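You operate a simulated robot arm through the tools that you are given. There is no shell and no other tool.

Carry out the task below with a simulated robot arm. There is one attempt and no reset: what you move stays moved.

TASK
Lift the purple case lid, grease the seal strip, set the lid back and turn the lid screw tight.
Fine: the black strip on the case's rim; the lid waits beside the case, then sits square on it; the red grease brush goes back in its tub; stripe on mark. Set down upright: red grease brush. A coat counts when it lies all over at full strength: go over it till it gets no stronger.

Only the result counts: the job must be done as asked and must still hold three seconds after the hand-in. Knocking over, shifting, dropping, spilling or breaking anything else fails it. Lids that push on must go on centred and level and be pressed home; caps that screw on are set level and turned clockwise until they are tight.

THE ROBOT
A 7-joint arm with a two-finger parallel gripper, fixed in place. Base frame: the origin is at the foot of the arm, x ahead of it, y to its left, z up. Units: m, degrees, N and s.
With the tool pointing down near the work surface it reaches from about 0.26 to 0.72 m from the base axis. Its first joint turns from -166.0 to 166.0 degrees. Payload 3.43 kg.
The TCP is the grasp point between the finger pads, 0.03 m short of the fingertips. In the tool frame z runs along the fingers and y along their closing line. The gripper opens to 0.094 m. The fingers are 0.028 m wide and 0.01 m thick; the gripper's body (0.05 by 0.096 m) begins 0.055 m behind the TCP.
Orientation is that of the tool frame in the base frame, as a unit quaternion [w, x, y, z]. With the fingers straight down and closing along the base's y, the tool's x points along the base's -x, its y along +y and its z along -z.

THE INTERFACE
- The arm moves only by the tool arm_command. Its argument "commands" is a list of rows, each a list of 3 entries, a list of its own where there are three numbers: the opening, from 0 (shut) to 1 (fully open), then the shift along the tool's x, y, z in cm, then the turn, a rotation vector about the tool's x, y, z in degrees. In form: [[gripper, [dx, dy, dz], [rx, ry, rz]], ...]. A call has 1 to 20 rows; each row is the pose to reach, as a shift and turn from the pose commanded when the call began, along the tool's axes at that moment. Each row takes 0.2 s and may step no farther than 0.05 m and 8.6 degrees from the row before; otherwise, or with a gripper value out of range, the whole call is refused. Where a pose cannot be reached the arm comes as near as it can. A force on the tool above 40 N (or 10 N above the force at the start of the call, whichever is more), or a blocked arm, ends the call early, and 0.2 s more pass. The fingers move at their own pace (about 0.108 m/s each) and stop on an object; they squeeze with about 42 N. The grip force told is the motor's: it shows also when the fingers shut on nothing. Time passes only in rows, and 0.2 s behind the last, so rows that repeat a pose let the fingers close. It gives the time, the measured TCP pose, the force on the tool (base axes), the opening and the grip force at its end, in the units of the frame above (readings bear some noise), with the torque about the TCP (base axes, N m) and any sound that the robot's microphone picked up.
- Cameras (640 x 400 px; columns grow to the right, rows downward): "scene" is fixed at [0.2192, -0.5004, 1.6763]; the picture's right is [0.73, -0.68, 0.00], its down [-0.49, -0.53, -0.69] and it looks along [0.47, 0.51, -0.72] (base axes); focal length 347 px, centre (320, 200). "wrist" rides on the gripper at [0.076, 0.014, -0.103] in the tool frame; the picture's right is [-0.18, 0.98, 0.00], its down [-0.75, -0.14, -0.64] and it looks along [-0.63, -0.12, 0.77] (tool axes); focal length 243 px, centre (320, 200). There is no depth. A picture from a camera that has moved, and an enlarged one, comes with that camera's place and axes in the base frame and with its lens.
- capture(camera): a new picture of that camera. The clock stands still meanwhile.
- lift_body(by): slides the trunk up (or, below 0, down) by that many m; the arm rides with it, the base frame stays. It gives what a move gives, with no picture.
- zoom(camera, box): a new picture of the part [left, top, right, bottom] of that camera's present view, enlarged. The clock stands still meanwhile.
- sign_off(): hands the job in; it is judged then, once.

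Nothing tells you positions but the pictures and the camera data. Unless the task says otherwise, let go and move clear before handing in.

The tools are called after ">>>" by a JSON object that holds its "op" and its "data". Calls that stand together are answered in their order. arm_command: Moves the arm, as the interface text tells. Its arguments: {"type":"object","properties":{"commands":{"type":"array","items":{"type":"array"}}},"required":["commands"]} The other tools are called the same way: lift_body (by) slides the trunk up or down; capture (camera) takes a picture; zoom (camera, box) takes an enlarged picture of a part of a camera's view; sign_off () hands the job in.

At the start:

```text
t: 0.0
tool_pos: [0.3683, -0.082, 1.3161]
orientation: [0.001, 0.0, 1.0, 0.0]
contact_force: [0.1, 0.2, -1.1]
ft_torque: [-0.01, 0.0, -0.01]
width: 0.0942
gripper_force: 0.0
trunk travel left (down, up): [-0.275, 0.315]
```

scene: 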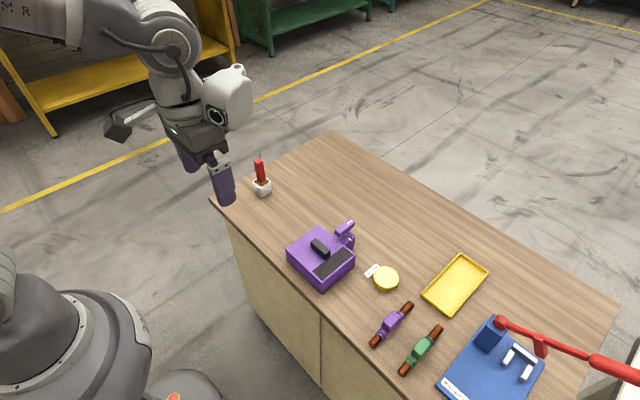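
wrist: 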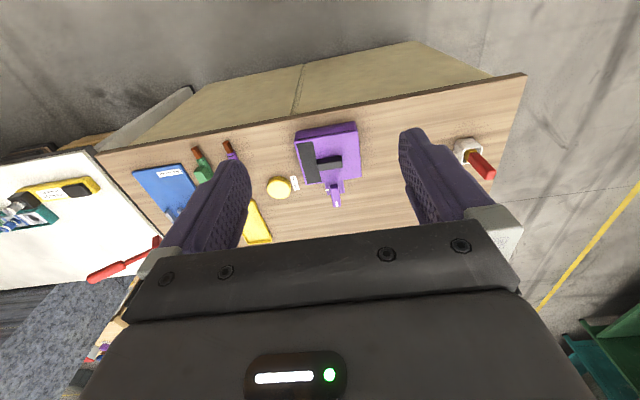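

I see a table with a purple case, a red brush in a white tub, a yellow jar, and other items. First I take close-up pictures to place things.

>>> {"op": "zoom", "data": {"camera": "scene", "box": [260, 200, 420, 300]}}

>>> {"op": "zoom", "data": {"camera": "scene", "box": [200, 130, 360, 230]}}

>>> {"op": "zoom", "data": {"camera": "wrist", "box": [240, 100, 400, 200]}}

>>> {"op": "zoom", "data": {"camera": "scene", "box": [340, 240, 640, 400]}}

```text
4.00 times, centred on (340, 250) of scene
camera zoom: at [0.2192, -0.5004, 1.6763], right [0.73, -0.68, 0.0], down [-0.49, -0.53, -0.69], along [0.47, 0.51, -0.72], focal length 1389 px, centre (240, 0)
```

zoom: 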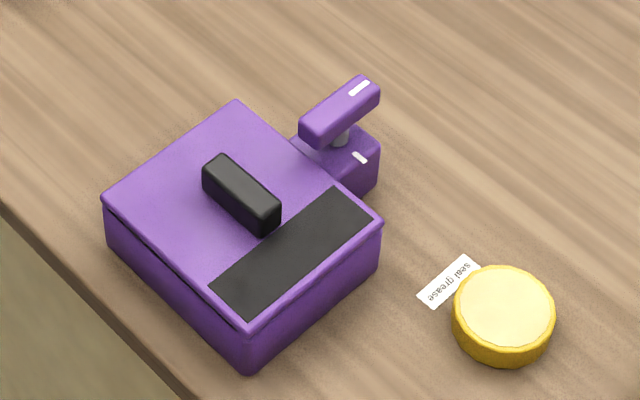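

```text
4.00 times, centred on (280, 180) of scene
camera zoom: at [0.2192, -0.5004, 1.6763], right [0.73, -0.68, 0.0], down [-0.49, -0.53, -0.69], along [0.47, 0.51, -0.72], focal length 1389 px, centre (480, 280)
```

zoom: 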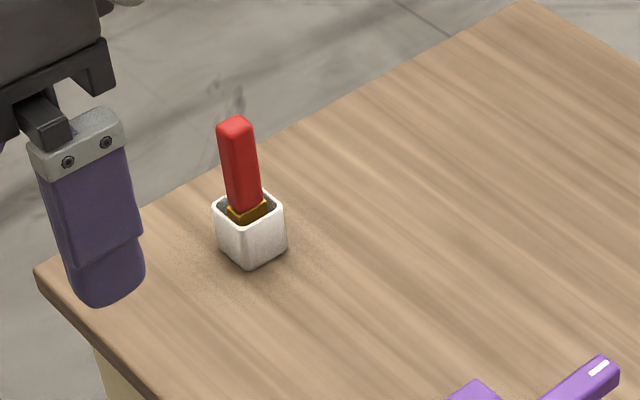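

```text
4.00 times, centred on (320, 150) of wrist
camera zoom: at [0.2934, -0.0681, 1.4181], right [0.18, 0.98, 0.0], down [0.75, -0.14, 0.64], along [0.63, -0.12, -0.77], focal length 970 px, centre (320, 400)
```

zoom: 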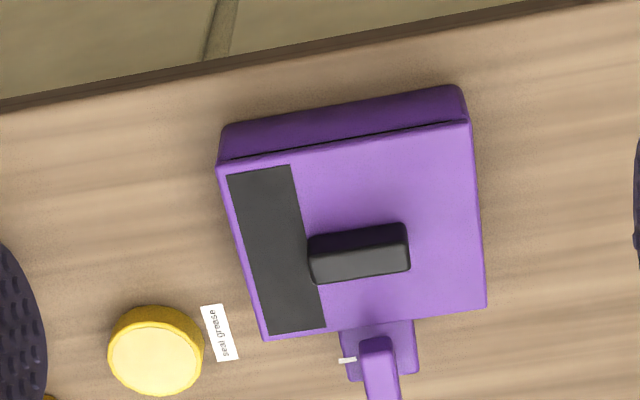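

```text
2.13 times, centred on (490, 320) of scene
camera zoom: at [0.2192, -0.5004, 1.6763], right [0.73, -0.68, 0.0], down [-0.49, -0.53, -0.69], along [0.47, 0.51, -0.72], focal length 741 px, centre (-43, -56)
```

zoom: 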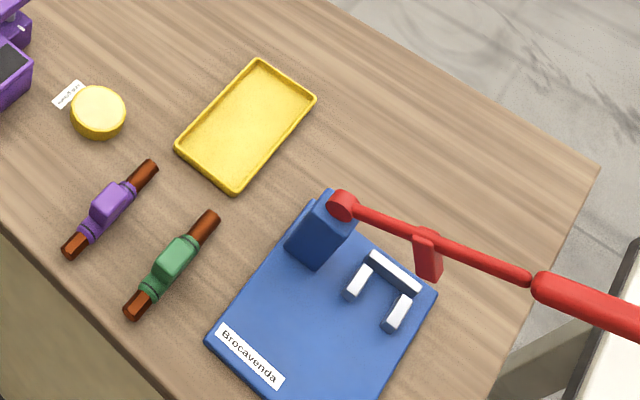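

The case's black handle is at about (0.59, -0.10, 0.93), the grease jar at about (0.68, -0.26, 0.876), and the brush top at about (0.635, 0.224, 0.995). The table top is at about z = 0.855. I'll move in closer and look at the case.

>>> {"op": "arm_command", "data": {"commands": [[1, [-2, 0, 4], [0, 0, 0]], [1, [-4, 0, 8], [0, 0, 0]], [1, [-6, 0, 12], [0, 0, 0]], [1, [-8, 0, 16], [0, 0, 0]], [1, [-9, 0, 20], [0, 0, 0]]]}}

>>> {"op": "capture", "data": {"camera": "wrist"}}

>>> {"op": "capture", "data": {"camera": "scene"}}

```text
t: 1.2
tool_pos: [0.4592, -0.0818, 1.1158]
orientation: [0.001, 0.001, 1.0, 0.0]
contact_force: [0.1, 1.0, 0.3]
ft_torque: [0.02, 0.02, -0.01]
width: 0.0939
gripper_force: 0.1
trunk travel left (down, up): [-0.275, 0.315]
```

```text
taken
camera wrist: at [0.384, -0.0689, 1.2174], right [0.18, 0.98, 0.0], down [0.75, -0.14, 0.64], along [0.63, -0.12, -0.77], focal length 243 px, centre (320, 200)
```

wrist: 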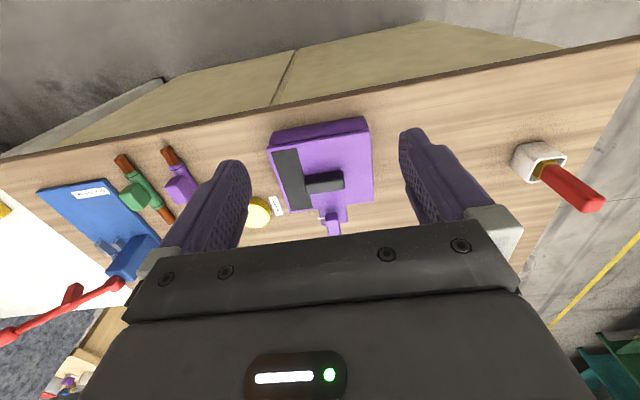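

```text
taken
```

scene: 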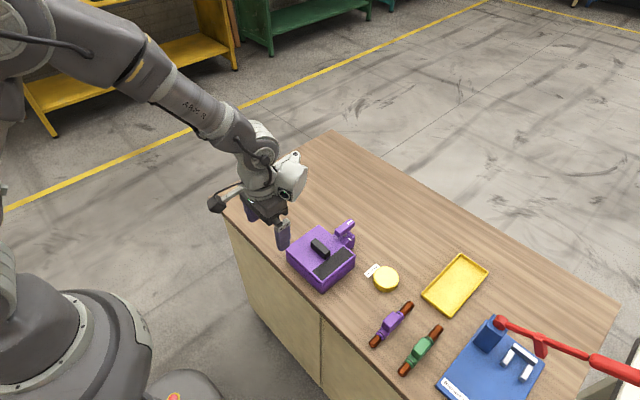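

The wrist camera now sees the case between the fingers. I'll enlarge the case, the lid screw and the tub.

>>> {"op": "zoom", "data": {"camera": "wrist", "box": [240, 100, 400, 240]}}

>>> {"op": "zoom", "data": {"camera": "wrist", "box": [490, 120, 630, 220]}}

>>> {"op": "zoom", "data": {"camera": "scene", "box": [280, 210, 360, 260]}}

>>> {"op": "zoom", "data": {"camera": "scene", "box": [320, 210, 400, 260]}}

```text
2.86 times, centred on (320, 170) of wrist
camera zoom: at [0.384, -0.0689, 1.2174], right [0.18, 0.98, 0.0], down [0.75, -0.14, 0.64], along [0.63, -0.12, -0.77], focal length 693 px, centre (320, 286)
```

zoom: 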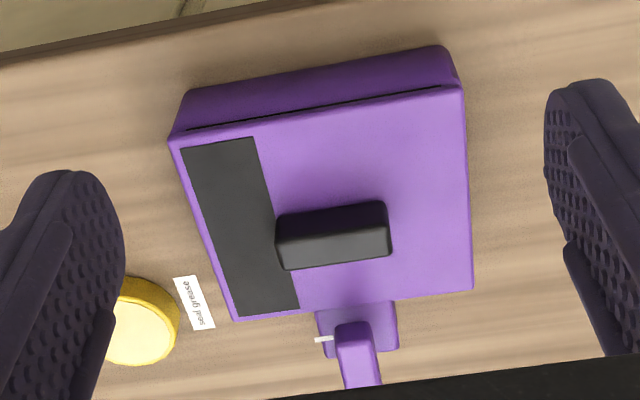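

```text
4.00 times, centred on (560, 170) of wrist
camera zoom: at [0.384, -0.0689, 1.2174], right [0.18, 0.98, 0.0], down [0.75, -0.14, 0.64], along [0.63, -0.12, -0.77], focal length 970 px, centre (-640, 320)
```

zoom: 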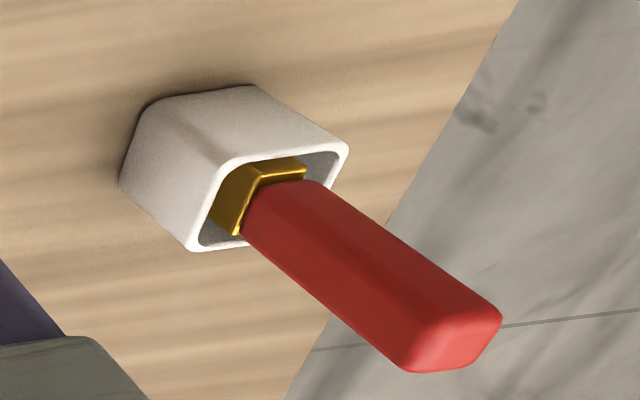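

```text
8.00 times, centred on (320, 235) of scene
camera zoom: at [0.2192, -0.5004, 1.6763], right [0.73, -0.68, 0.0], down [-0.49, -0.53, -0.69], along [0.47, 0.51, -0.72], focal length 2778 px, centre (320, -80)
```

zoom: 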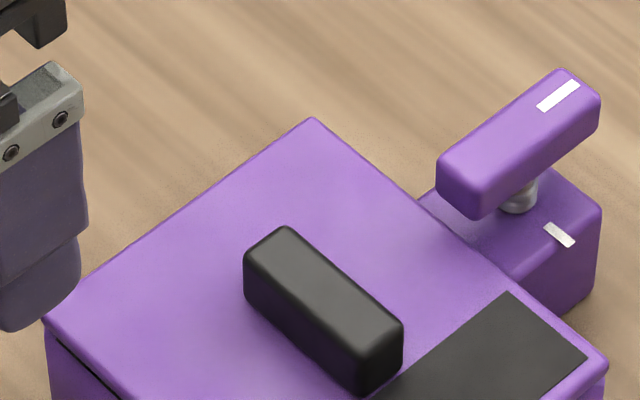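

```text
8.00 times, centred on (360, 235) of scene
camera zoom: at [0.2192, -0.5004, 1.6763], right [0.73, -0.68, 0.0], down [-0.49, -0.53, -0.69], along [0.47, 0.51, -0.72], focal length 2778 px, centre (0, -80)
```

zoom: 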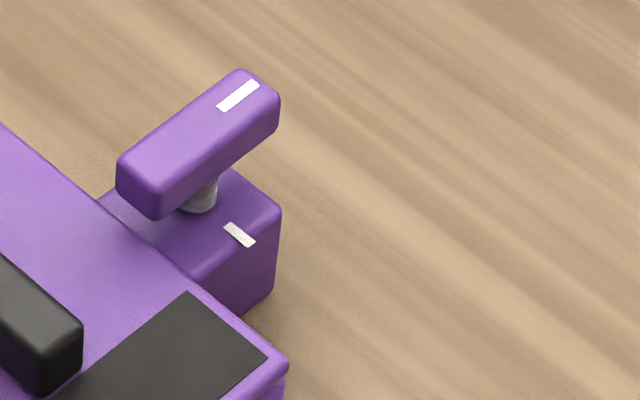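

The lid spans about x 0.528–0.650 and y −0.172 to −0.030, with its top at z ≈ 0.913. I'll move to view the screw, block and grease jar from another angle.

>>> {"op": "arm_command", "data": {"commands": [[1, [-3, -1, -4], [0, 0, 0]], [1, [-6, -2, -7], [0, 0, 0]], [1, [-8, -2, -7], [0, 0, 0]]]}}

>>> {"op": "zoom", "data": {"camera": "wrist", "box": [260, 100, 420, 200]}}

>>> {"op": "capture", "data": {"camera": "wrist"}}

```text
refused: row 1 steps farther than a row can; nothing moved
```

```text
4.00 times, centred on (340, 150) of wrist
camera zoom: at [0.384, -0.0689, 1.2174], right [0.18, 0.98, 0.0], down [0.75, -0.14, 0.64], along [0.63, -0.12, -0.77], focal length 970 px, centre (240, 400)
```

zoom: 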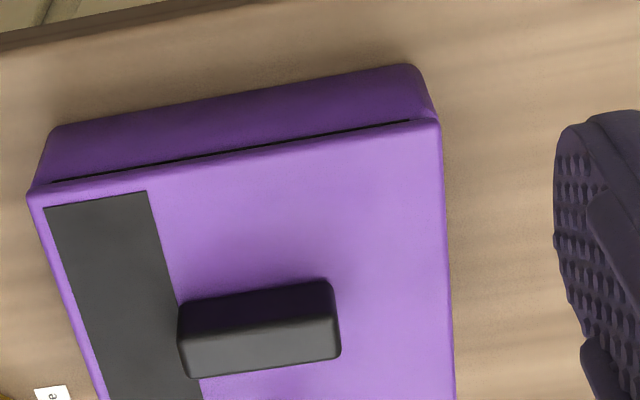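

```text
taken
camera wrist: at [0.384, -0.0689, 1.2174], right [0.18, 0.98, 0.0], down [0.75, -0.14, 0.64], along [0.63, -0.12, -0.77], focal length 243 px, centre (320, 200)
```

wrist: 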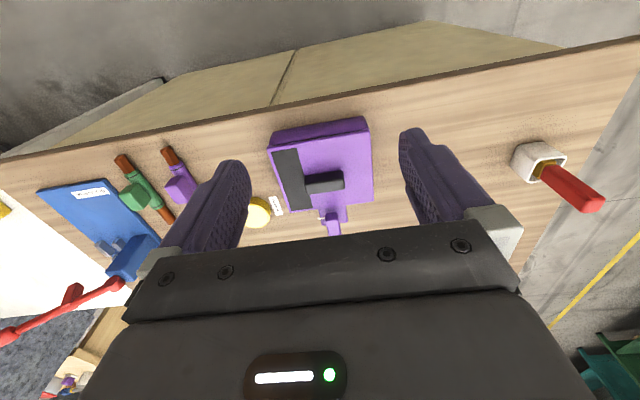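

The first step was slightly too long (over 5 cm), so nothing moved. I'll repeat it in smaller steps to view the screw.

>>> {"op": "arm_command", "data": {"commands": [[1, [-3, -1, -3], [0, 0, 0]], [1, [-6, -2, -6], [0, 0, 0]], [1, [-8, -2, -7], [0, 0, 0]], [1, [-8, -2, -7], [0, 0, 0]]]}}

>>> {"op": "capture", "data": {"camera": "wrist"}}

>>> {"op": "zoom", "data": {"camera": "wrist", "box": [240, 120, 400, 220]}}

```text
t: 2.2
tool_pos: [0.5402, -0.1025, 1.1887]
orientation: [0.001, 0.0, 1.0, 0.0]
contact_force: [-0.2, -1.0, 0.6]
ft_torque: [0.0, -0.05, 0.01]
width: 0.0943
gripper_force: 0.0
trunk travel left (down, up): [-0.275, 0.315]
```

```text
taken
camera wrist: at [0.4642, -0.0895, 1.2896], right [0.18, 0.98, 0.0], down [0.75, -0.14, 0.64], along [0.63, -0.12, -0.77], focal length 243 px, centre (320, 200)
```

wrist: 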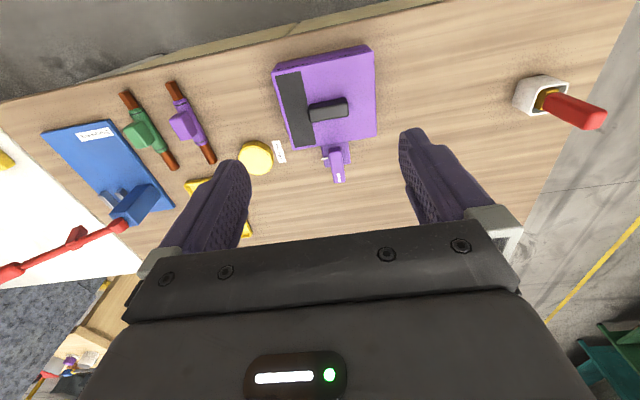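

```text
4.00 times, centred on (320, 170) of wrist
camera zoom: at [0.4642, -0.0895, 1.2896], right [0.18, 0.98, 0.0], down [0.75, -0.14, 0.64], along [0.63, -0.12, -0.77], focal length 970 px, centre (320, 320)
```

zoom: 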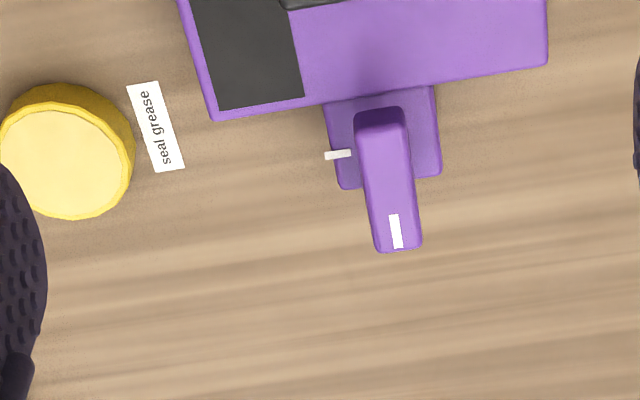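

The screw bar points with its stripe toward +x; the white mark is on the block's −y side, so it needs a quarter turn clockwise. I'll go lower to check whether the bar overhangs the lid edge.

>>> {"op": "arm_command", "data": {"commands": [[1, [-1, 0, 4], [0, 0, 0]], [1, [-2, 0, 8], [0, 0, 0]], [1, [-3, 0, 12], [0, 0, 0]], [1, [-4, 0, 15], [0, 0, 0]], [1, [-5, 0, 16.5], [0, 0, 0]], [1, [-5, 0, 16.5], [0, 0, 0]]]}}

>>> {"op": "capture", "data": {"camera": "wrist"}}

>>> {"op": "zoom", "data": {"camera": "wrist", "box": [260, 120, 400, 220]}}

```text
t: 3.6
tool_pos: [0.5908, -0.1026, 1.0219]
orientation: [0.0, 0.0, 1.0, 0.0]
contact_force: [-0.4, 0.4, 0.4]
ft_torque: [-0.01, -0.04, -0.01]
width: 0.0939
gripper_force: 0.0
trunk travel left (down, up): [-0.275, 0.315]
```

```text
taken
camera wrist: at [0.5146, -0.0887, 1.1238], right [0.18, 0.98, 0.0], down [0.75, -0.14, 0.64], along [0.63, -0.12, -0.77], focal length 243 px, centre (320, 200)
```

wrist: 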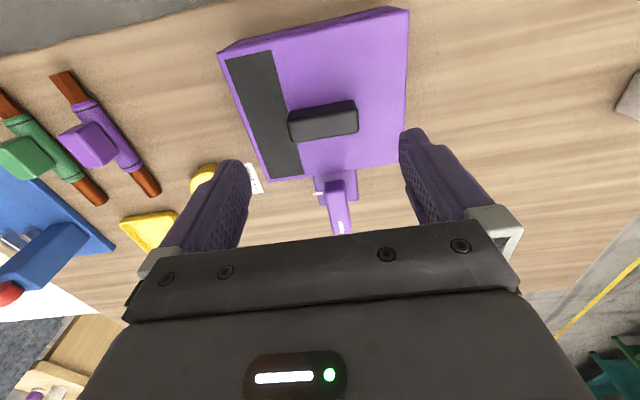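

```text
4.00 times, centred on (330, 170) of wrist
camera zoom: at [0.5146, -0.0887, 1.1238], right [0.18, 0.98, 0.0], down [0.75, -0.14, 0.64], along [0.63, -0.12, -0.77], focal length 970 px, centre (280, 320)
```

zoom: 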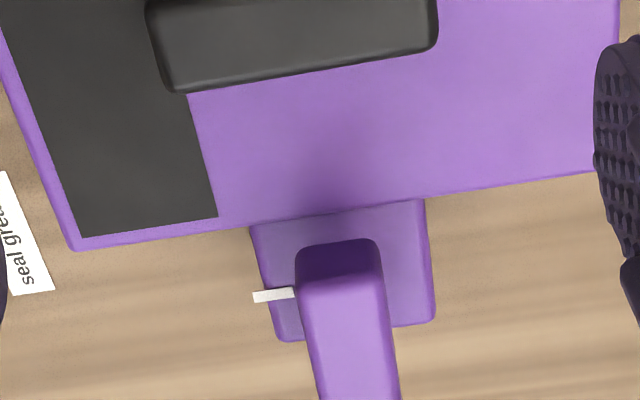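

The bar end seems to overhang the lid edge by a few millimetres about 2 cm above it, so I will lift the lid a little, slide it toward the robot, then raise it. I'll take a close view of the handle and rim line.

>>> {"op": "zoom", "data": {"camera": "wrist", "box": [210, 0, 420, 131]}}

>>> {"op": "zoom", "data": {"camera": "scene", "box": [280, 225, 376, 295]}}

```text
3.05 times, centred on (315, 66) of wrist
camera zoom: at [0.5146, -0.0887, 1.1238], right [0.18, 0.98, 0.0], down [0.75, -0.14, 0.64], along [0.63, -0.12, -0.77], focal length 739 px, centre (335, 610)
```

zoom: 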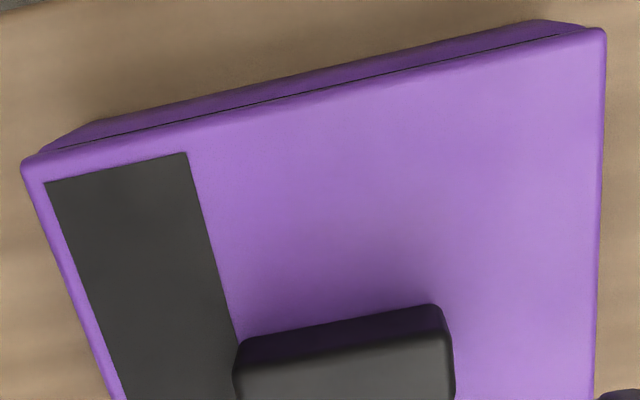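

```text
5.71 times, centred on (328, 260) of scene
camera zoom: at [0.2192, -0.5004, 1.6763], right [0.73, -0.68, 0.0], down [-0.49, -0.53, -0.69], along [0.47, 0.51, -0.72], focal length 1984 px, centre (274, -143)
```

zoom: 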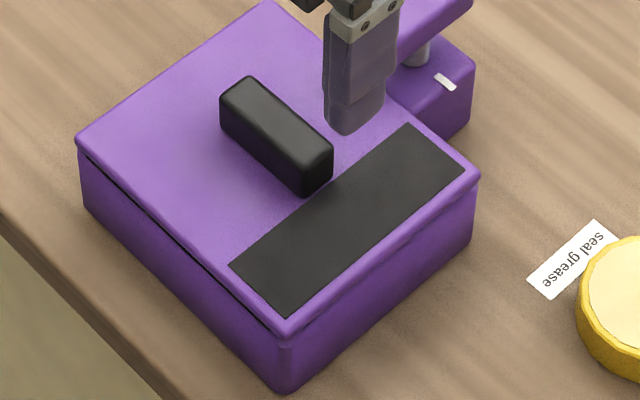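

The handle is at about x 0.587–0.607, y −0.130 to −0.071, top at about z 0.927, square to the base axes. I'll descend around it with the fingers closing along y.

>>> {"op": "arm_command", "data": {"commands": [[1, [-0.5, 0.2, 3], [0, 0, 0]], [1, [-0.5, 0.2, 5.5], [0, 0, 0]], [1, [-0.5, 0.2, 7], [0, 0, 0]], [1, [-0.5, 0.2, 7.0], [0, 0, 0]]]}}

>>> {"op": "capture", "data": {"camera": "wrist"}}

>>> {"op": "zoom", "data": {"camera": "scene", "box": [280, 200, 376, 270]}}

```text
t: 4.6
tool_pos: [0.5951, -0.0977, 0.9521]
orientation: [0.0, 0.0, 1.0, 0.001]
contact_force: [0.0, -0.1, -0.9]
ft_torque: [0.0, 0.02, 0.0]
width: 0.0939
gripper_force: 0.1
trunk travel left (down, up): [-0.275, 0.315]
```

```text
taken
camera wrist: at [0.52, -0.0852, 1.053], right [0.18, 0.98, 0.0], down [0.75, -0.14, 0.64], along [0.63, -0.12, -0.77], focal length 243 px, centre (320, 200)
```

wrist: 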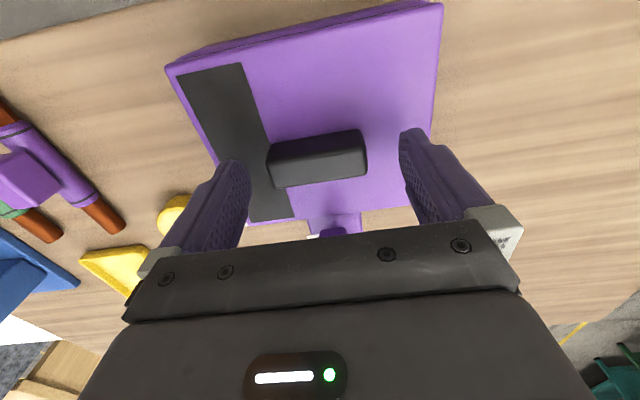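

```text
5.71 times, centred on (328, 235) of scene
camera zoom: at [0.2192, -0.5004, 1.6763], right [0.73, -0.68, 0.0], down [-0.49, -0.53, -0.69], along [0.47, 0.51, -0.72], focal length 1984 px, centre (274, 0)
```

zoom: 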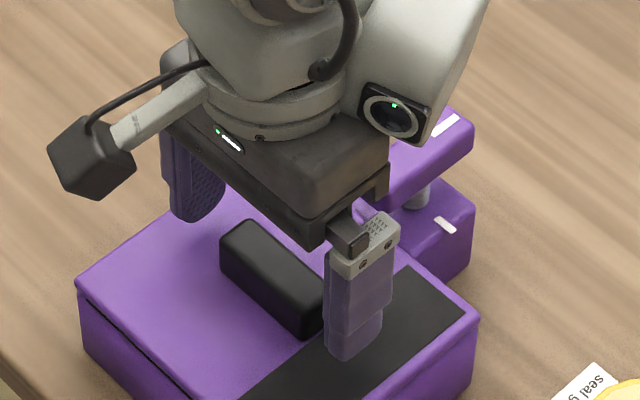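

Handle centre is at about (0.5975, −0.101); the fingers straddle it. I'll lower a bit more and check for contact.

>>> {"op": "arm_command", "data": {"commands": [[1, [-0.3, -0.1, 0.3], [0, 0, 0]], [1, [-0.3, -0.1, 0.5], [0, 0, 0]], [1, [-0.3, -0.1, 0.6], [0, 0, 0]], [1, [-0.3, -0.1, 0.6], [0, 0, 0]]]}}

>>> {"op": "zoom", "data": {"camera": "scene", "box": [290, 220, 386, 280]}}

>>> {"op": "zoom", "data": {"camera": "wrist", "box": [200, 100, 460, 240]}}

```text
t: 5.6
tool_pos: [0.5967, -0.1007, 0.9455]
orientation: [0.0, 0.0, 1.0, 0.0]
contact_force: [-1.0, -0.7, 0.2]
ft_torque: [0.02, 0.01, -0.01]
width: 0.094
gripper_force: 0.0
trunk travel left (down, up): [-0.275, 0.315]
```

```text
6.67 times, centred on (338, 250) of scene
camera zoom: at [0.2192, -0.5004, 1.6763], right [0.73, -0.68, 0.0], down [-0.49, -0.53, -0.69], along [0.47, 0.51, -0.72], focal length 2315 px, centre (200, -133)
```

zoom: 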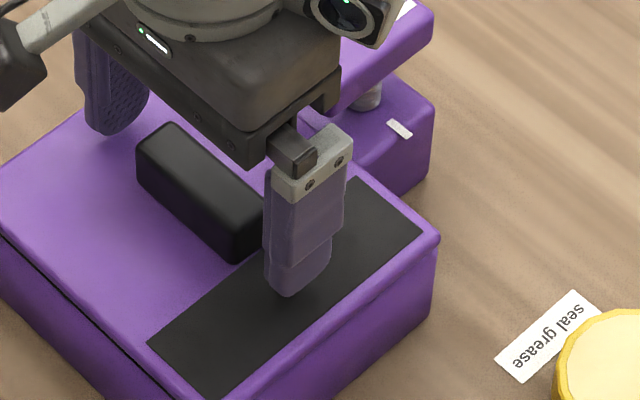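

```text
2.46 times, centred on (330, 170) of wrist
camera zoom: at [0.5216, -0.087, 1.0474], right [0.18, 0.98, 0.0], down [0.75, -0.14, 0.64], along [0.63, -0.12, -0.77], focal length 597 px, centre (295, 274)
```

zoom: 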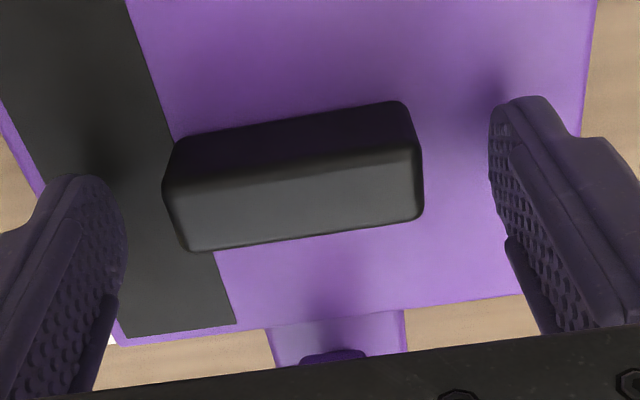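

The fingertips are just above the lid on both sides of the handle. I'll close the gripper now.

>>> {"op": "arm_command", "data": {"commands": [[0, [0, 0, 0], [0, 0, 0]], [0, [0, 0, 0], [0, 0, 0]], [0, [0, 0, 0], [0, 0, 0]], [0, [0, 0, 0], [0, 0, 0]]]}}

>>> {"op": "zoom", "data": {"camera": "wrist", "box": [200, 100, 460, 240]}}

```text
t: 6.6
tool_pos: [0.5968, -0.0996, 0.9466]
orientation: [0.0, 0.001, 1.0, 0.0]
contact_force: [0.0, 0.4, -0.4]
ft_torque: [-0.04, 0.02, 0.0]
width: 0.0595
gripper_force: 41.8
trunk travel left (down, up): [-0.275, 0.315]
```

```text
2.46 times, centred on (330, 170) of wrist
camera zoom: at [0.5216, -0.087, 1.0474], right [0.18, 0.98, 0.0], down [0.75, -0.14, 0.64], along [0.63, -0.12, -0.77], focal length 597 px, centre (295, 274)
```

zoom: 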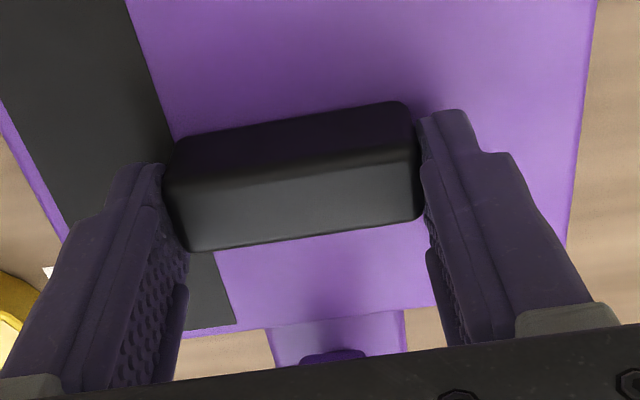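

The handle is gripped at 59.5 mm. I'll lift gently by 1 cm and check force and clearance.

>>> {"op": "arm_command", "data": {"commands": [[0, [0, 0, -0.2], [0, 0, 0]], [0, [0, 0, -0.4], [0, 0, 0]], [0, [0, 0, -0.7], [0, 0, 0]], [0, [0, 0, -1.0], [0, 0, 0]], [0, [0, 0, -1.0], [0, 0, 0]]]}}

>>> {"op": "zoom", "data": {"camera": "scene", "box": [280, 210, 376, 300]}}

>>> {"op": "zoom", "data": {"camera": "wrist", "box": [180, 0, 480, 240]}}

```text
t: 7.8
tool_pos: [0.5962, -0.1013, 0.9559]
orientation: [0.0, 0.0, 1.0, 0.0]
contact_force: [0.4, 0.7, -0.6]
ft_torque: [-0.02, 0.03, 0.03]
width: 0.0594
gripper_force: 41.9
trunk travel left (down, up): [-0.275, 0.315]
```

```text
4.44 times, centred on (328, 255) of scene
camera zoom: at [0.2192, -0.5004, 1.6763], right [0.73, -0.68, 0.0], down [-0.49, -0.53, -0.69], along [0.47, 0.51, -0.72], focal length 1543 px, centre (284, -44)
```

zoom: 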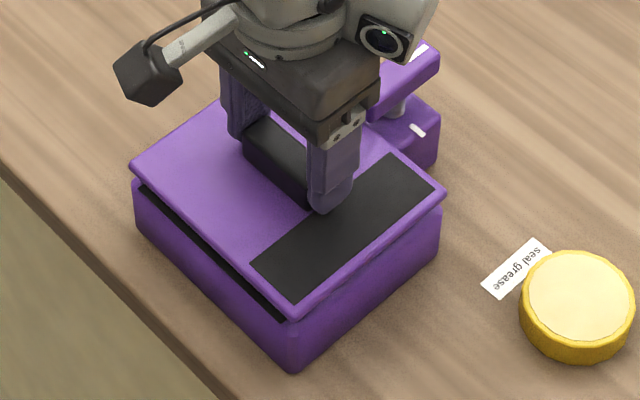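

```text
1.67 times, centred on (330, 120) of wrist
camera zoom: at [0.522, -0.0875, 1.0574], right [0.18, 0.98, 0.0], down [0.75, -0.14, 0.64], along [0.63, -0.12, -0.77], focal length 404 px, centre (303, 333)
```

zoom: 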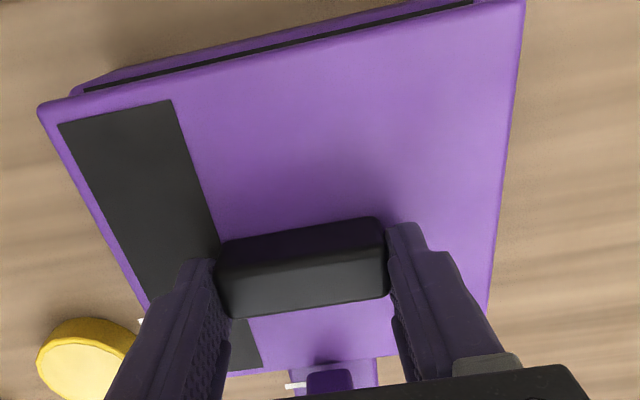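

The lid is free, and a black strip shows on the near rim of the case. I'll slide the lid toward the robot by 2.5 cm to clear the bar, then raise it and carry it to the left.

>>> {"op": "arm_command", "data": {"commands": [[0, [0.8, 0, 0], [0, 0, 0]], [0, [1.6, 0, 0], [0, 0, 0]], [0, [2.5, 0, 0], [0, 0, 0]], [0, [2.5, 0, 0], [0, 0, 0]]]}}

>>> {"op": "zoom", "data": {"camera": "scene", "box": [270, 210, 376, 300]}}

```text
t: 8.8
tool_pos: [0.5728, -0.1006, 0.9552]
orientation: [0.0, 0.0, 1.0, -0.001]
contact_force: [-0.7, 0.5, -1.8]
ft_torque: [-0.03, 0.02, 0.0]
width: 0.0592
gripper_force: 42.4
trunk travel left (down, up): [-0.275, 0.315]
```

```text
4.44 times, centred on (323, 255) of scene
camera zoom: at [0.2192, -0.5004, 1.6763], right [0.73, -0.68, 0.0], down [-0.49, -0.53, -0.69], along [0.47, 0.51, -0.72], focal length 1543 px, centre (307, -44)
```

zoom: 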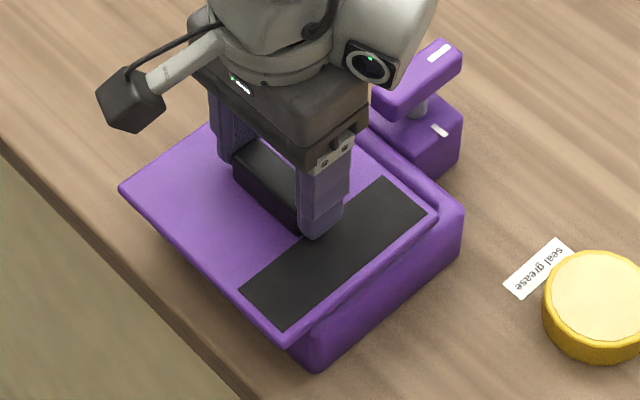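

The lid has cleared the bar. I'll raise it and carry it to the left side of the case.

>>> {"op": "arm_command", "data": {"commands": [[0, [2.5, 0, 0], [0, 0, 0]], [0, [2.5, 0, -2.5], [0, 0, 0]], [0, [2.5, 0, -5], [0, 0, 0]], [0, [2.5, 0, -8], [0, 0, 0]], [0, [2.5, 3, -9], [0, 0, 0]], [0, [2.5, 6, -9], [0, 0, 0]], [0, [2, 9, -9], [0, 0, 0]], [0, [1, 12, -9], [0, 0, 0]], [0, [0.5, 15, -9], [0, 0, 0]], [0, [0, 17, -9], [0, 0, 0]], [0, [0, 18, -9], [0, 0, 0]], [0, [0, 18, -9], [0, 0, 0]]]}}

>>> {"op": "capture", "data": {"camera": "scene"}}

>>> {"op": "capture", "data": {"camera": "wrist"}}

```text
t: 11.4
tool_pos: [0.5739, 0.0795, 1.0455]
orientation: [0.0, 0.0, 1.0, 0.0]
contact_force: [0.3, -0.1, -1.3]
ft_torque: [0.0, 0.02, -0.04]
width: 0.0593
gripper_force: 42.1
trunk travel left (down, up): [-0.275, 0.315]
```

```text
taken
```

scene: 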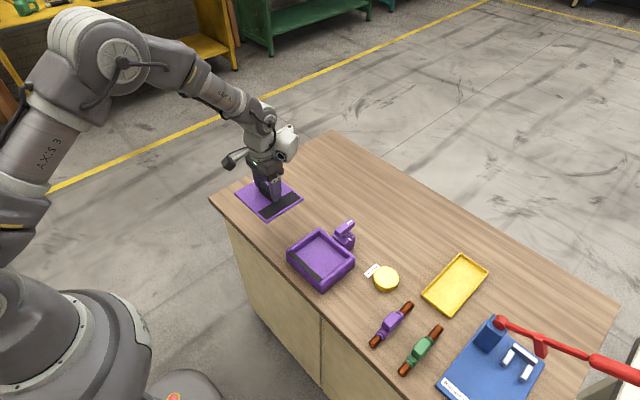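

```text
taken
camera wrist: at [0.4974, 0.093, 1.147], right [0.18, 0.98, 0.0], down [0.75, -0.14, 0.64], along [0.63, -0.12, -0.77], focal length 243 px, centre (320, 200)
```

wrist: 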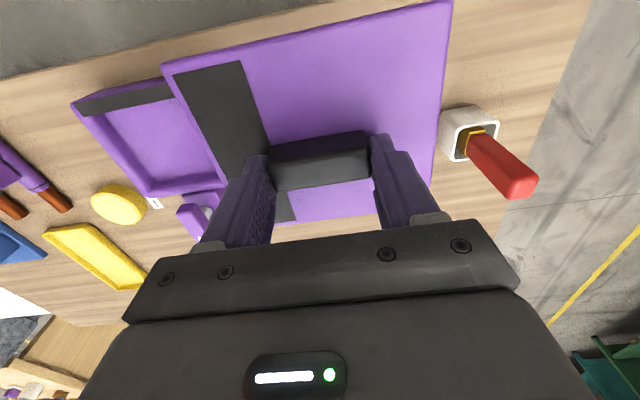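

The case is open with the black strip along its near rim. I'll now lower the lid onto the free table space to the left of the case.

>>> {"op": "arm_command", "data": {"commands": [[0, [-1, 0, 2.5], [0, 0, 0]], [0, [-2, 0, 5], [0, 0, 0]], [0, [-2.8, 0, 8], [0, 0, 0]], [0, [-2.8, 0, 11], [0, 0, 0]], [0, [-2.8, 0, 12.3], [0, 0, 0]], [0, [-2.8, 0, 12.3], [0, 0, 0]]]}}

>>> {"op": "zoom", "data": {"camera": "scene", "box": [210, 140, 370, 300]}}

```text
t: 12.8
tool_pos: [0.5995, 0.0802, 0.9216]
orientation: [0.0, -0.001, 1.0, -0.001]
contact_force: [0.3, 0.1, -1.1]
ft_torque: [-0.02, 0.02, 0.0]
width: 0.0593
gripper_force: 42.0
trunk travel left (down, up): [-0.275, 0.315]
```

```text
2.50 times, centred on (290, 220) of scene
camera zoom: at [0.2192, -0.5004, 1.6763], right [0.73, -0.68, 0.0], down [-0.49, -0.53, -0.69], along [0.47, 0.51, -0.72], focal length 868 px, centre (395, 150)
```

zoom: 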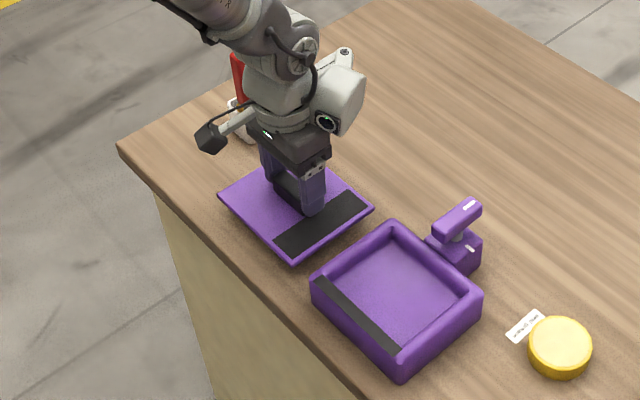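

The lid hovers above the table. I'll lower it slowly until I feel contact.

>>> {"op": "arm_command", "data": {"commands": [[0, [0, 0, 0.4], [0, 0, 0]], [0, [0, 0, 0.8], [0, 0, 0]], [0, [0, 0, 1.2], [0, 0, 0]], [0, [0, 0, 1.4], [0, 0, 0]], [0, [0, 0, 1.4], [0, 0, 0]]]}}

>>> {"op": "zoom", "data": {"camera": "scene", "box": [220, 150, 340, 230]}}

```text
t: 14.0
tool_pos: [0.5976, 0.0795, 0.9086]
orientation: [0.001, 0.0, 1.0, 0.0]
contact_force: [-0.4, -0.4, -0.9]
ft_torque: [0.04, -0.01, -0.02]
width: 0.0593
gripper_force: 42.2
trunk travel left (down, up): [-0.275, 0.315]
```

```text
5.00 times, centred on (280, 190) of scene
camera zoom: at [0.2192, -0.5004, 1.6763], right [0.73, -0.68, 0.0], down [-0.49, -0.53, -0.69], along [0.47, 0.51, -0.72], focal length 1736 px, centre (520, 250)
```

zoom: 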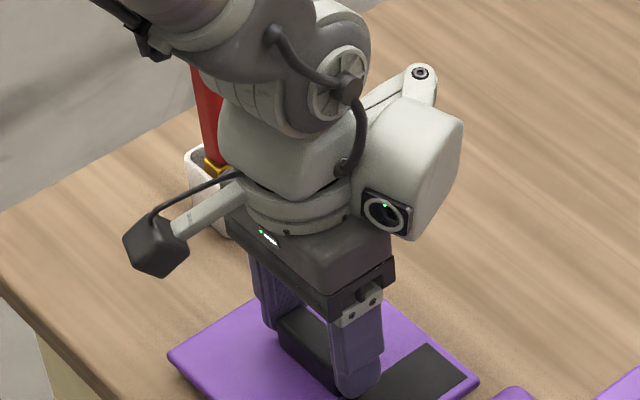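

No contact yet; continuing down in small steps.

>>> {"op": "arm_command", "data": {"commands": [[0, [0, 0, 0.2], [0, 0, 0]], [0, [0, 0, 0.4], [0, 0, 0]], [0, [0, 0, 0.6], [0, 0, 0]], [0, [0, 0, 0.6], [0, 0, 0]]]}}

```text
t: 15.0
tool_pos: [0.6005, 0.0805, 0.9019]
orientation: [0.0, 0.0, 1.0, 0.001]
contact_force: [-0.2, -0.7, -1.0]
ft_torque: [-0.01, -0.04, 0.01]
width: 0.0591
gripper_force: 41.8
trunk travel left (down, up): [-0.275, 0.315]
```

>>> {"op": "arm_command", "data": {"commands": [[0, [0, 0, 0.2], [0, 0, 0]], [0, [0, 0, 0.4], [0, 0, 0]], [0, [0, 0, 0.4], [0, 0, 0]]]}}

>>> {"op": "zoom", "data": {"camera": "scene", "box": [230, 180, 330, 230]}}

```text
t: 15.8
tool_pos: [0.5989, 0.0804, 0.8983]
orientation: [0.0, 0.0, 1.0, 0.0]
contact_force: [0.3, 0.7, -1.5]
ft_torque: [-0.01, -0.01, 0.04]
width: 0.0595
gripper_force: 41.9
trunk travel left (down, up): [-0.275, 0.315]
```

```text
6.40 times, centred on (280, 205) of scene
camera zoom: at [0.2192, -0.5004, 1.6763], right [0.73, -0.68, 0.0], down [-0.49, -0.53, -0.69], along [0.47, 0.51, -0.72], focal length 2223 px, centre (576, 168)
```

zoom: 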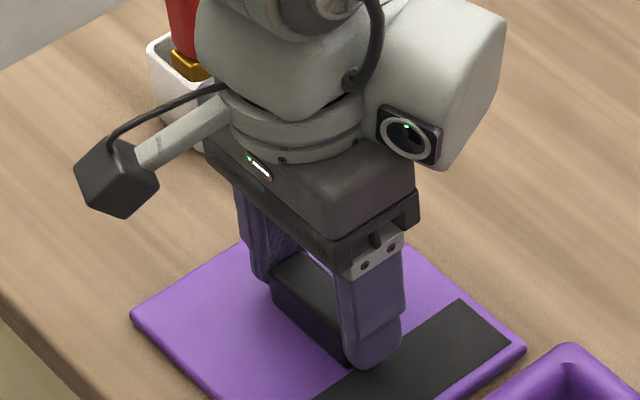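

>>> {"op": "arm_command", "data": {"commands": [[0, [0, 0, 0.15], [0, 0, 0]], [0, [0, 0, 0.3], [0, 0, 0]], [0, [0, 0, 0.3], [0, 0, 0]]]}}

```text
t: 16.6
tool_pos: [0.5992, 0.0796, 0.8958]
orientation: [0.0, 0.001, 1.0, 0.0]
contact_force: [1.4, -1.3, 1.0]
ft_torque: [-0.06, 0.19, 0.03]
width: 0.0591
gripper_force: 41.9
trunk travel left (down, up): [-0.275, 0.315]
```

>>> {"op": "arm_command", "data": {"commands": [[0, [0, 0, 0.1], [0, 0, 0]], [0, [0, 0, 0.1], [0, 0, 0]]]}}

>>> {"op": "zoom", "data": {"camera": "wrist", "box": [140, 0, 500, 240]}}

```text
t: 17.2
tool_pos: [0.6009, 0.0791, 0.8959]
orientation: [0.0, 0.0, 1.0, 0.0]
contact_force: [1.1, 0.3, 15.2]
ft_torque: [-0.13, 0.99, -0.03]
width: 0.0595
gripper_force: 41.6
trunk travel left (down, up): [-0.275, 0.315]
```

```text
1.67 times, centred on (320, 120) of wrist
camera zoom: at [0.5242, 0.0929, 0.9972], right [0.18, 0.98, 0.0], down [0.75, -0.14, 0.64], along [0.63, -0.12, -0.77], focal length 404 px, centre (320, 333)
```

zoom: 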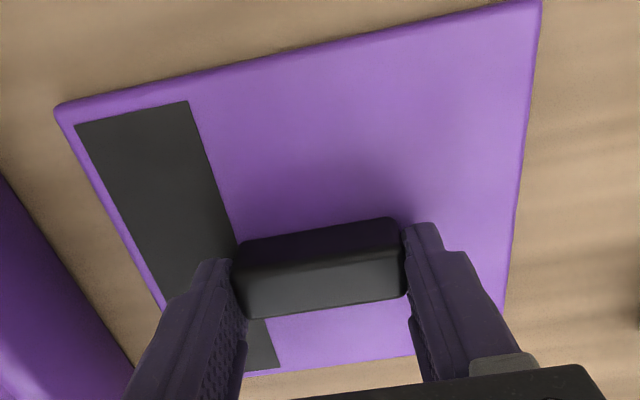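

The lid touches the table (15 N, near edge first). I'll ease off slightly and release it.

>>> {"op": "arm_command", "data": {"commands": [[0, [0, 0, -0.06], [0, 0, 0]], [0, [0, 0, -0.06], [0, 0, 0]], [0.7, [0, 0, -0.06], [0, 0, 0]], [0.8, [0, 0, -0.06], [0, 0, 0]], [0.9, [0, 0, -0.06], [0, 0, 0]], [0.9, [0, 0, -0.06], [0, 0, 0]]]}}

>>> {"op": "arm_command", "data": {"commands": [[0.9, [0, 0, -1], [0, 0, 0]], [0.9, [0, 0, -3], [0, 0, 0]], [0.9, [0, 0, -7], [0, 0, 0]], [0.9, [0, 0, -11], [0, 0, 0]], [0.9, [0, 0, -15], [0, 0, 0]], [0.9, [0, 0, -19], [0, 0, 0]], [0.9, [0, 0, -22], [0, 0, 0]], [0.9, [0, 0, -22], [0, 0, 0]]]}}

>>> {"op": "capture", "data": {"camera": "scene"}}

>>> {"op": "capture", "data": {"camera": "wrist"}}

```text
t: 18.6
tool_pos: [0.5995, 0.0802, 0.8952]
orientation: [0.0, 0.0, 1.0, 0.0]
contact_force: [0.1, -0.3, -0.2]
ft_torque: [0.01, -0.01, -0.01]
width: 0.0845
gripper_force: 0.0
trunk travel left (down, up): [-0.275, 0.315]
```

```text
t: 20.4
tool_pos: [0.6, 0.0812, 1.1158]
orientation: [0.0, 0.0, 1.0, 0.0]
contact_force: [-0.3, 0.0, -0.3]
ft_torque: [0.03, -0.02, 0.0]
width: 0.0845
gripper_force: 0.1
trunk travel left (down, up): [-0.275, 0.315]
```

```text
taken
```

scene: 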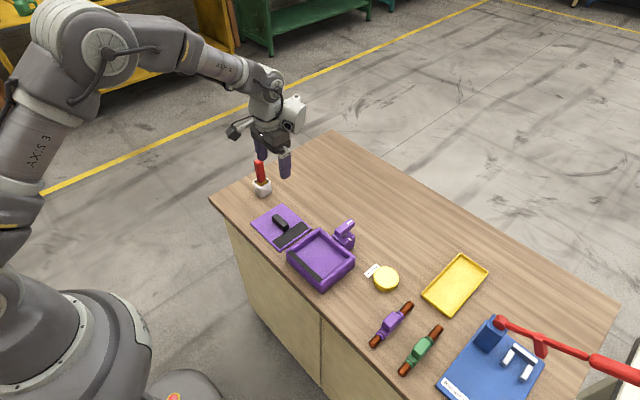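

```text
taken
camera wrist: at [0.5256, 0.094, 1.2168], right [0.18, 0.98, 0.0], down [0.75, -0.14, 0.64], along [0.63, -0.12, -0.77], focal length 243 px, centre (320, 200)
```

wrist: 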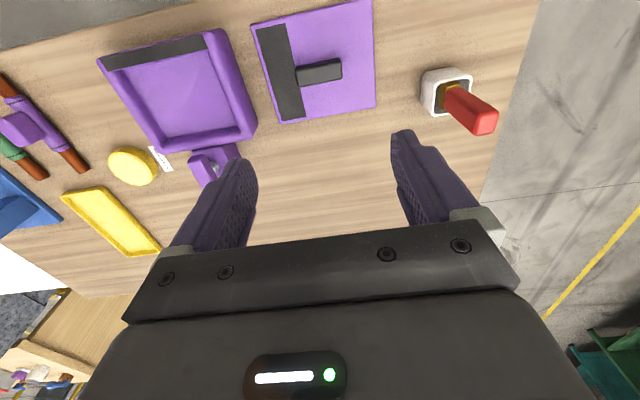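

The lid rests beside the case. Now I'll look closely at the strip, the brush and the tub.

>>> {"op": "zoom", "data": {"camera": "wrist", "box": [90, 20, 270, 160]}}

>>> {"op": "zoom", "data": {"camera": "wrist", "box": [400, 40, 520, 150]}}

>>> {"op": "zoom", "data": {"camera": "scene", "box": [280, 220, 370, 295]}}

>>> {"op": "zoom", "data": {"camera": "scene", "box": [235, 150, 295, 200]}}

```text
2.86 times, centred on (180, 90) of wrist
camera zoom: at [0.5256, 0.094, 1.2168], right [0.18, 0.98, 0.0], down [0.75, -0.14, 0.64], along [0.63, -0.12, -0.77], focal length 693 px, centre (720, 514)
```

zoom: 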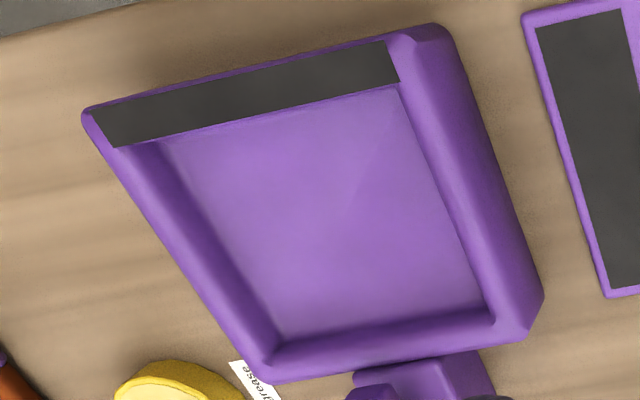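

```text
3.64 times, centred on (460, 95) of wrist
camera zoom: at [0.5256, 0.094, 1.2168], right [0.18, 0.98, 0.0], down [0.75, -0.14, 0.64], along [0.63, -0.12, -0.77], focal length 882 px, centre (-189, 582)
```

zoom: 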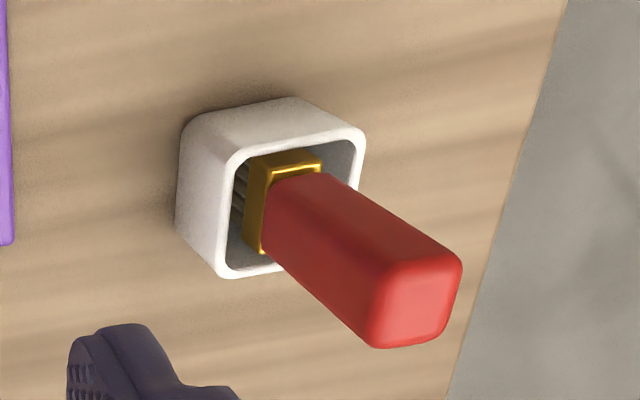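

```text
5.33 times, centred on (325, 258) of scene
camera zoom: at [0.2192, -0.5004, 1.6763], right [0.73, -0.68, 0.0], down [-0.49, -0.53, -0.69], along [0.47, 0.51, -0.72], focal length 1852 px, centre (293, -107)
```

zoom: 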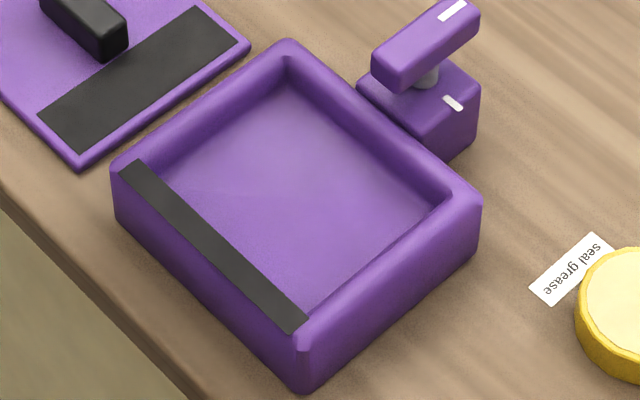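

```text
8.00 times, centred on (265, 175) of scene
camera zoom: at [0.2192, -0.5004, 1.6763], right [0.73, -0.68, 0.0], down [-0.49, -0.53, -0.69], along [0.47, 0.51, -0.72], focal length 2778 px, centre (760, 400)
```

zoom: 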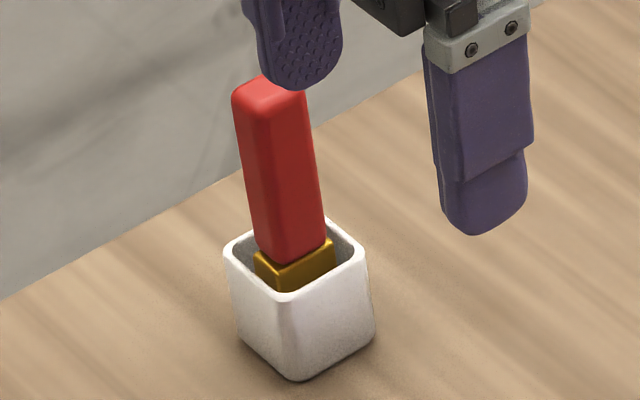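

The strip is on the near rim only. The tub spans about x 0.625–0.668, y 0.2155–0.256 with its rim at z ≈ 0.905, and the brush handle top is at about (0.643, 0.232, 0.992). I'll move above the brush.

>>> {"op": "arm_command", "data": {"commands": [[0.9, [-1, 4, 0], [0, 0, 0]], [0.9, [-2, 8, 0], [0, 0, 0]], [0.9, [-3, 12, 0], [0, 0, 0]], [0.9, [-4.4, 15.3, 0], [0, 0, 0]], [0.9, [-4.4, 15.3, 3], [0, 0, 0]], [0.9, [-4.4, 15.3, 5], [0, 0, 0]], [0.9, [-4.4, 15.3, 5], [0, 0, 0]]]}}

>>> {"op": "capture", "data": {"camera": "wrist"}}

>>> {"op": "zoom", "data": {"camera": "scene", "box": [215, 110, 315, 210]}}

```text
t: 22.0
tool_pos: [0.6419, 0.2325, 1.0653]
orientation: [0.0, 0.001, 1.0, 0.0]
contact_force: [-0.6, -0.3, -0.1]
ft_torque: [0.0, 0.02, 0.0]
width: 0.0846
gripper_force: 0.1
trunk travel left (down, up): [-0.275, 0.315]
```

```text
taken
camera wrist: at [0.5676, 0.2459, 1.1673], right [0.18, 0.98, 0.0], down [0.75, -0.14, 0.64], along [0.63, -0.12, -0.77], focal length 243 px, centre (320, 200)
```

wrist: 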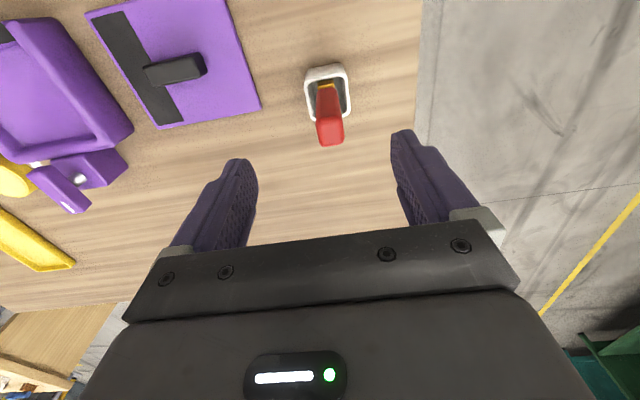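

```text
4.00 times, centred on (265, 160) of scene
camera zoom: at [0.2192, -0.5004, 1.6763], right [0.73, -0.68, 0.0], down [-0.49, -0.53, -0.69], along [0.47, 0.51, -0.72], focal length 1389 px, centre (540, 360)
```

zoom: 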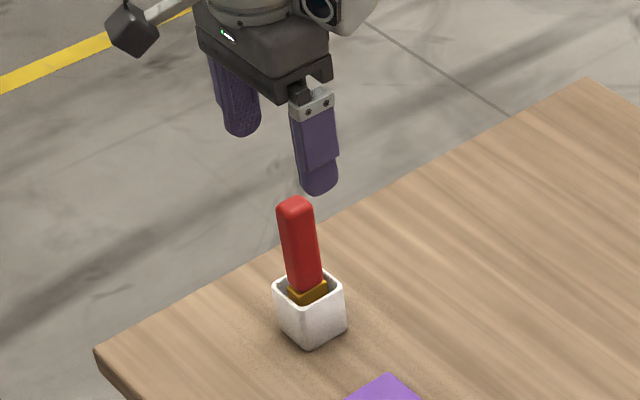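

>>> {"op": "zoom", "data": {"camera": "wrist", "box": [270, 50, 390, 150]}}

```text
4.00 times, centred on (330, 100) of wrist
camera zoom: at [0.5676, 0.2459, 1.1673], right [0.18, 0.98, 0.0], down [0.75, -0.14, 0.64], along [0.63, -0.12, -0.77], focal length 970 px, centre (280, 600)
```

zoom: 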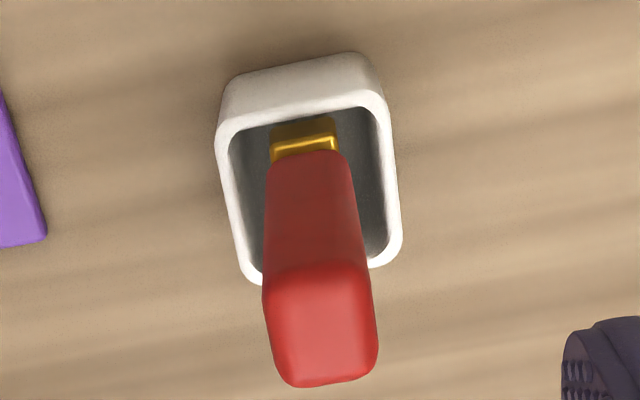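

The brush stands upright at about (0.649, 0.2395), about 21 mm square, with its top at z ≈ 0.983. I'll centre over it and descend.

>>> {"op": "arm_command", "data": {"commands": [[0.8, [-0.57, 0.75, 0], [0, 0, 0]], [0.8, [-0.57, 0.75, 2], [0, 0, 0]], [0.8, [-0.57, 0.75, 3.5], [0, 0, 0]], [0.8, [-0.57, 0.75, 3.5], [0, 0, 0]]]}}

>>> {"op": "capture", "data": {"camera": "wrist"}}

```text
t: 23.0
tool_pos: [0.6495, 0.2415, 1.0293]
orientation: [-0.001, 0.0, 1.0, 0.0]
contact_force: [0.2, -1.0, 0.4]
ft_torque: [-0.02, 0.01, 0.0]
width: 0.0753
gripper_force: 0.0
trunk travel left (down, up): [-0.275, 0.315]
```

```text
taken
camera wrist: at [0.5737, 0.2538, 1.1314], right [0.18, 0.98, 0.0], down [0.75, -0.14, 0.64], along [0.63, -0.12, -0.77], focal length 243 px, centre (320, 200)
```

wrist: 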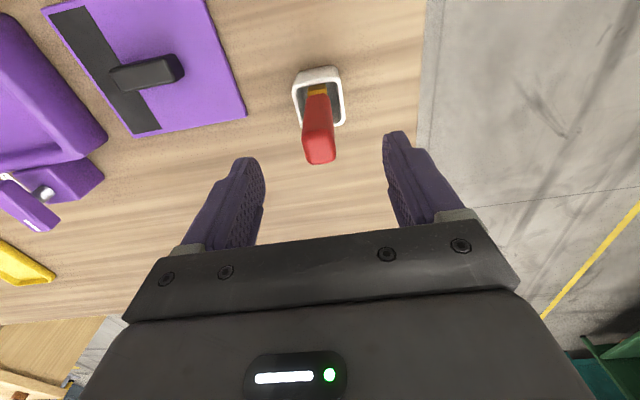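

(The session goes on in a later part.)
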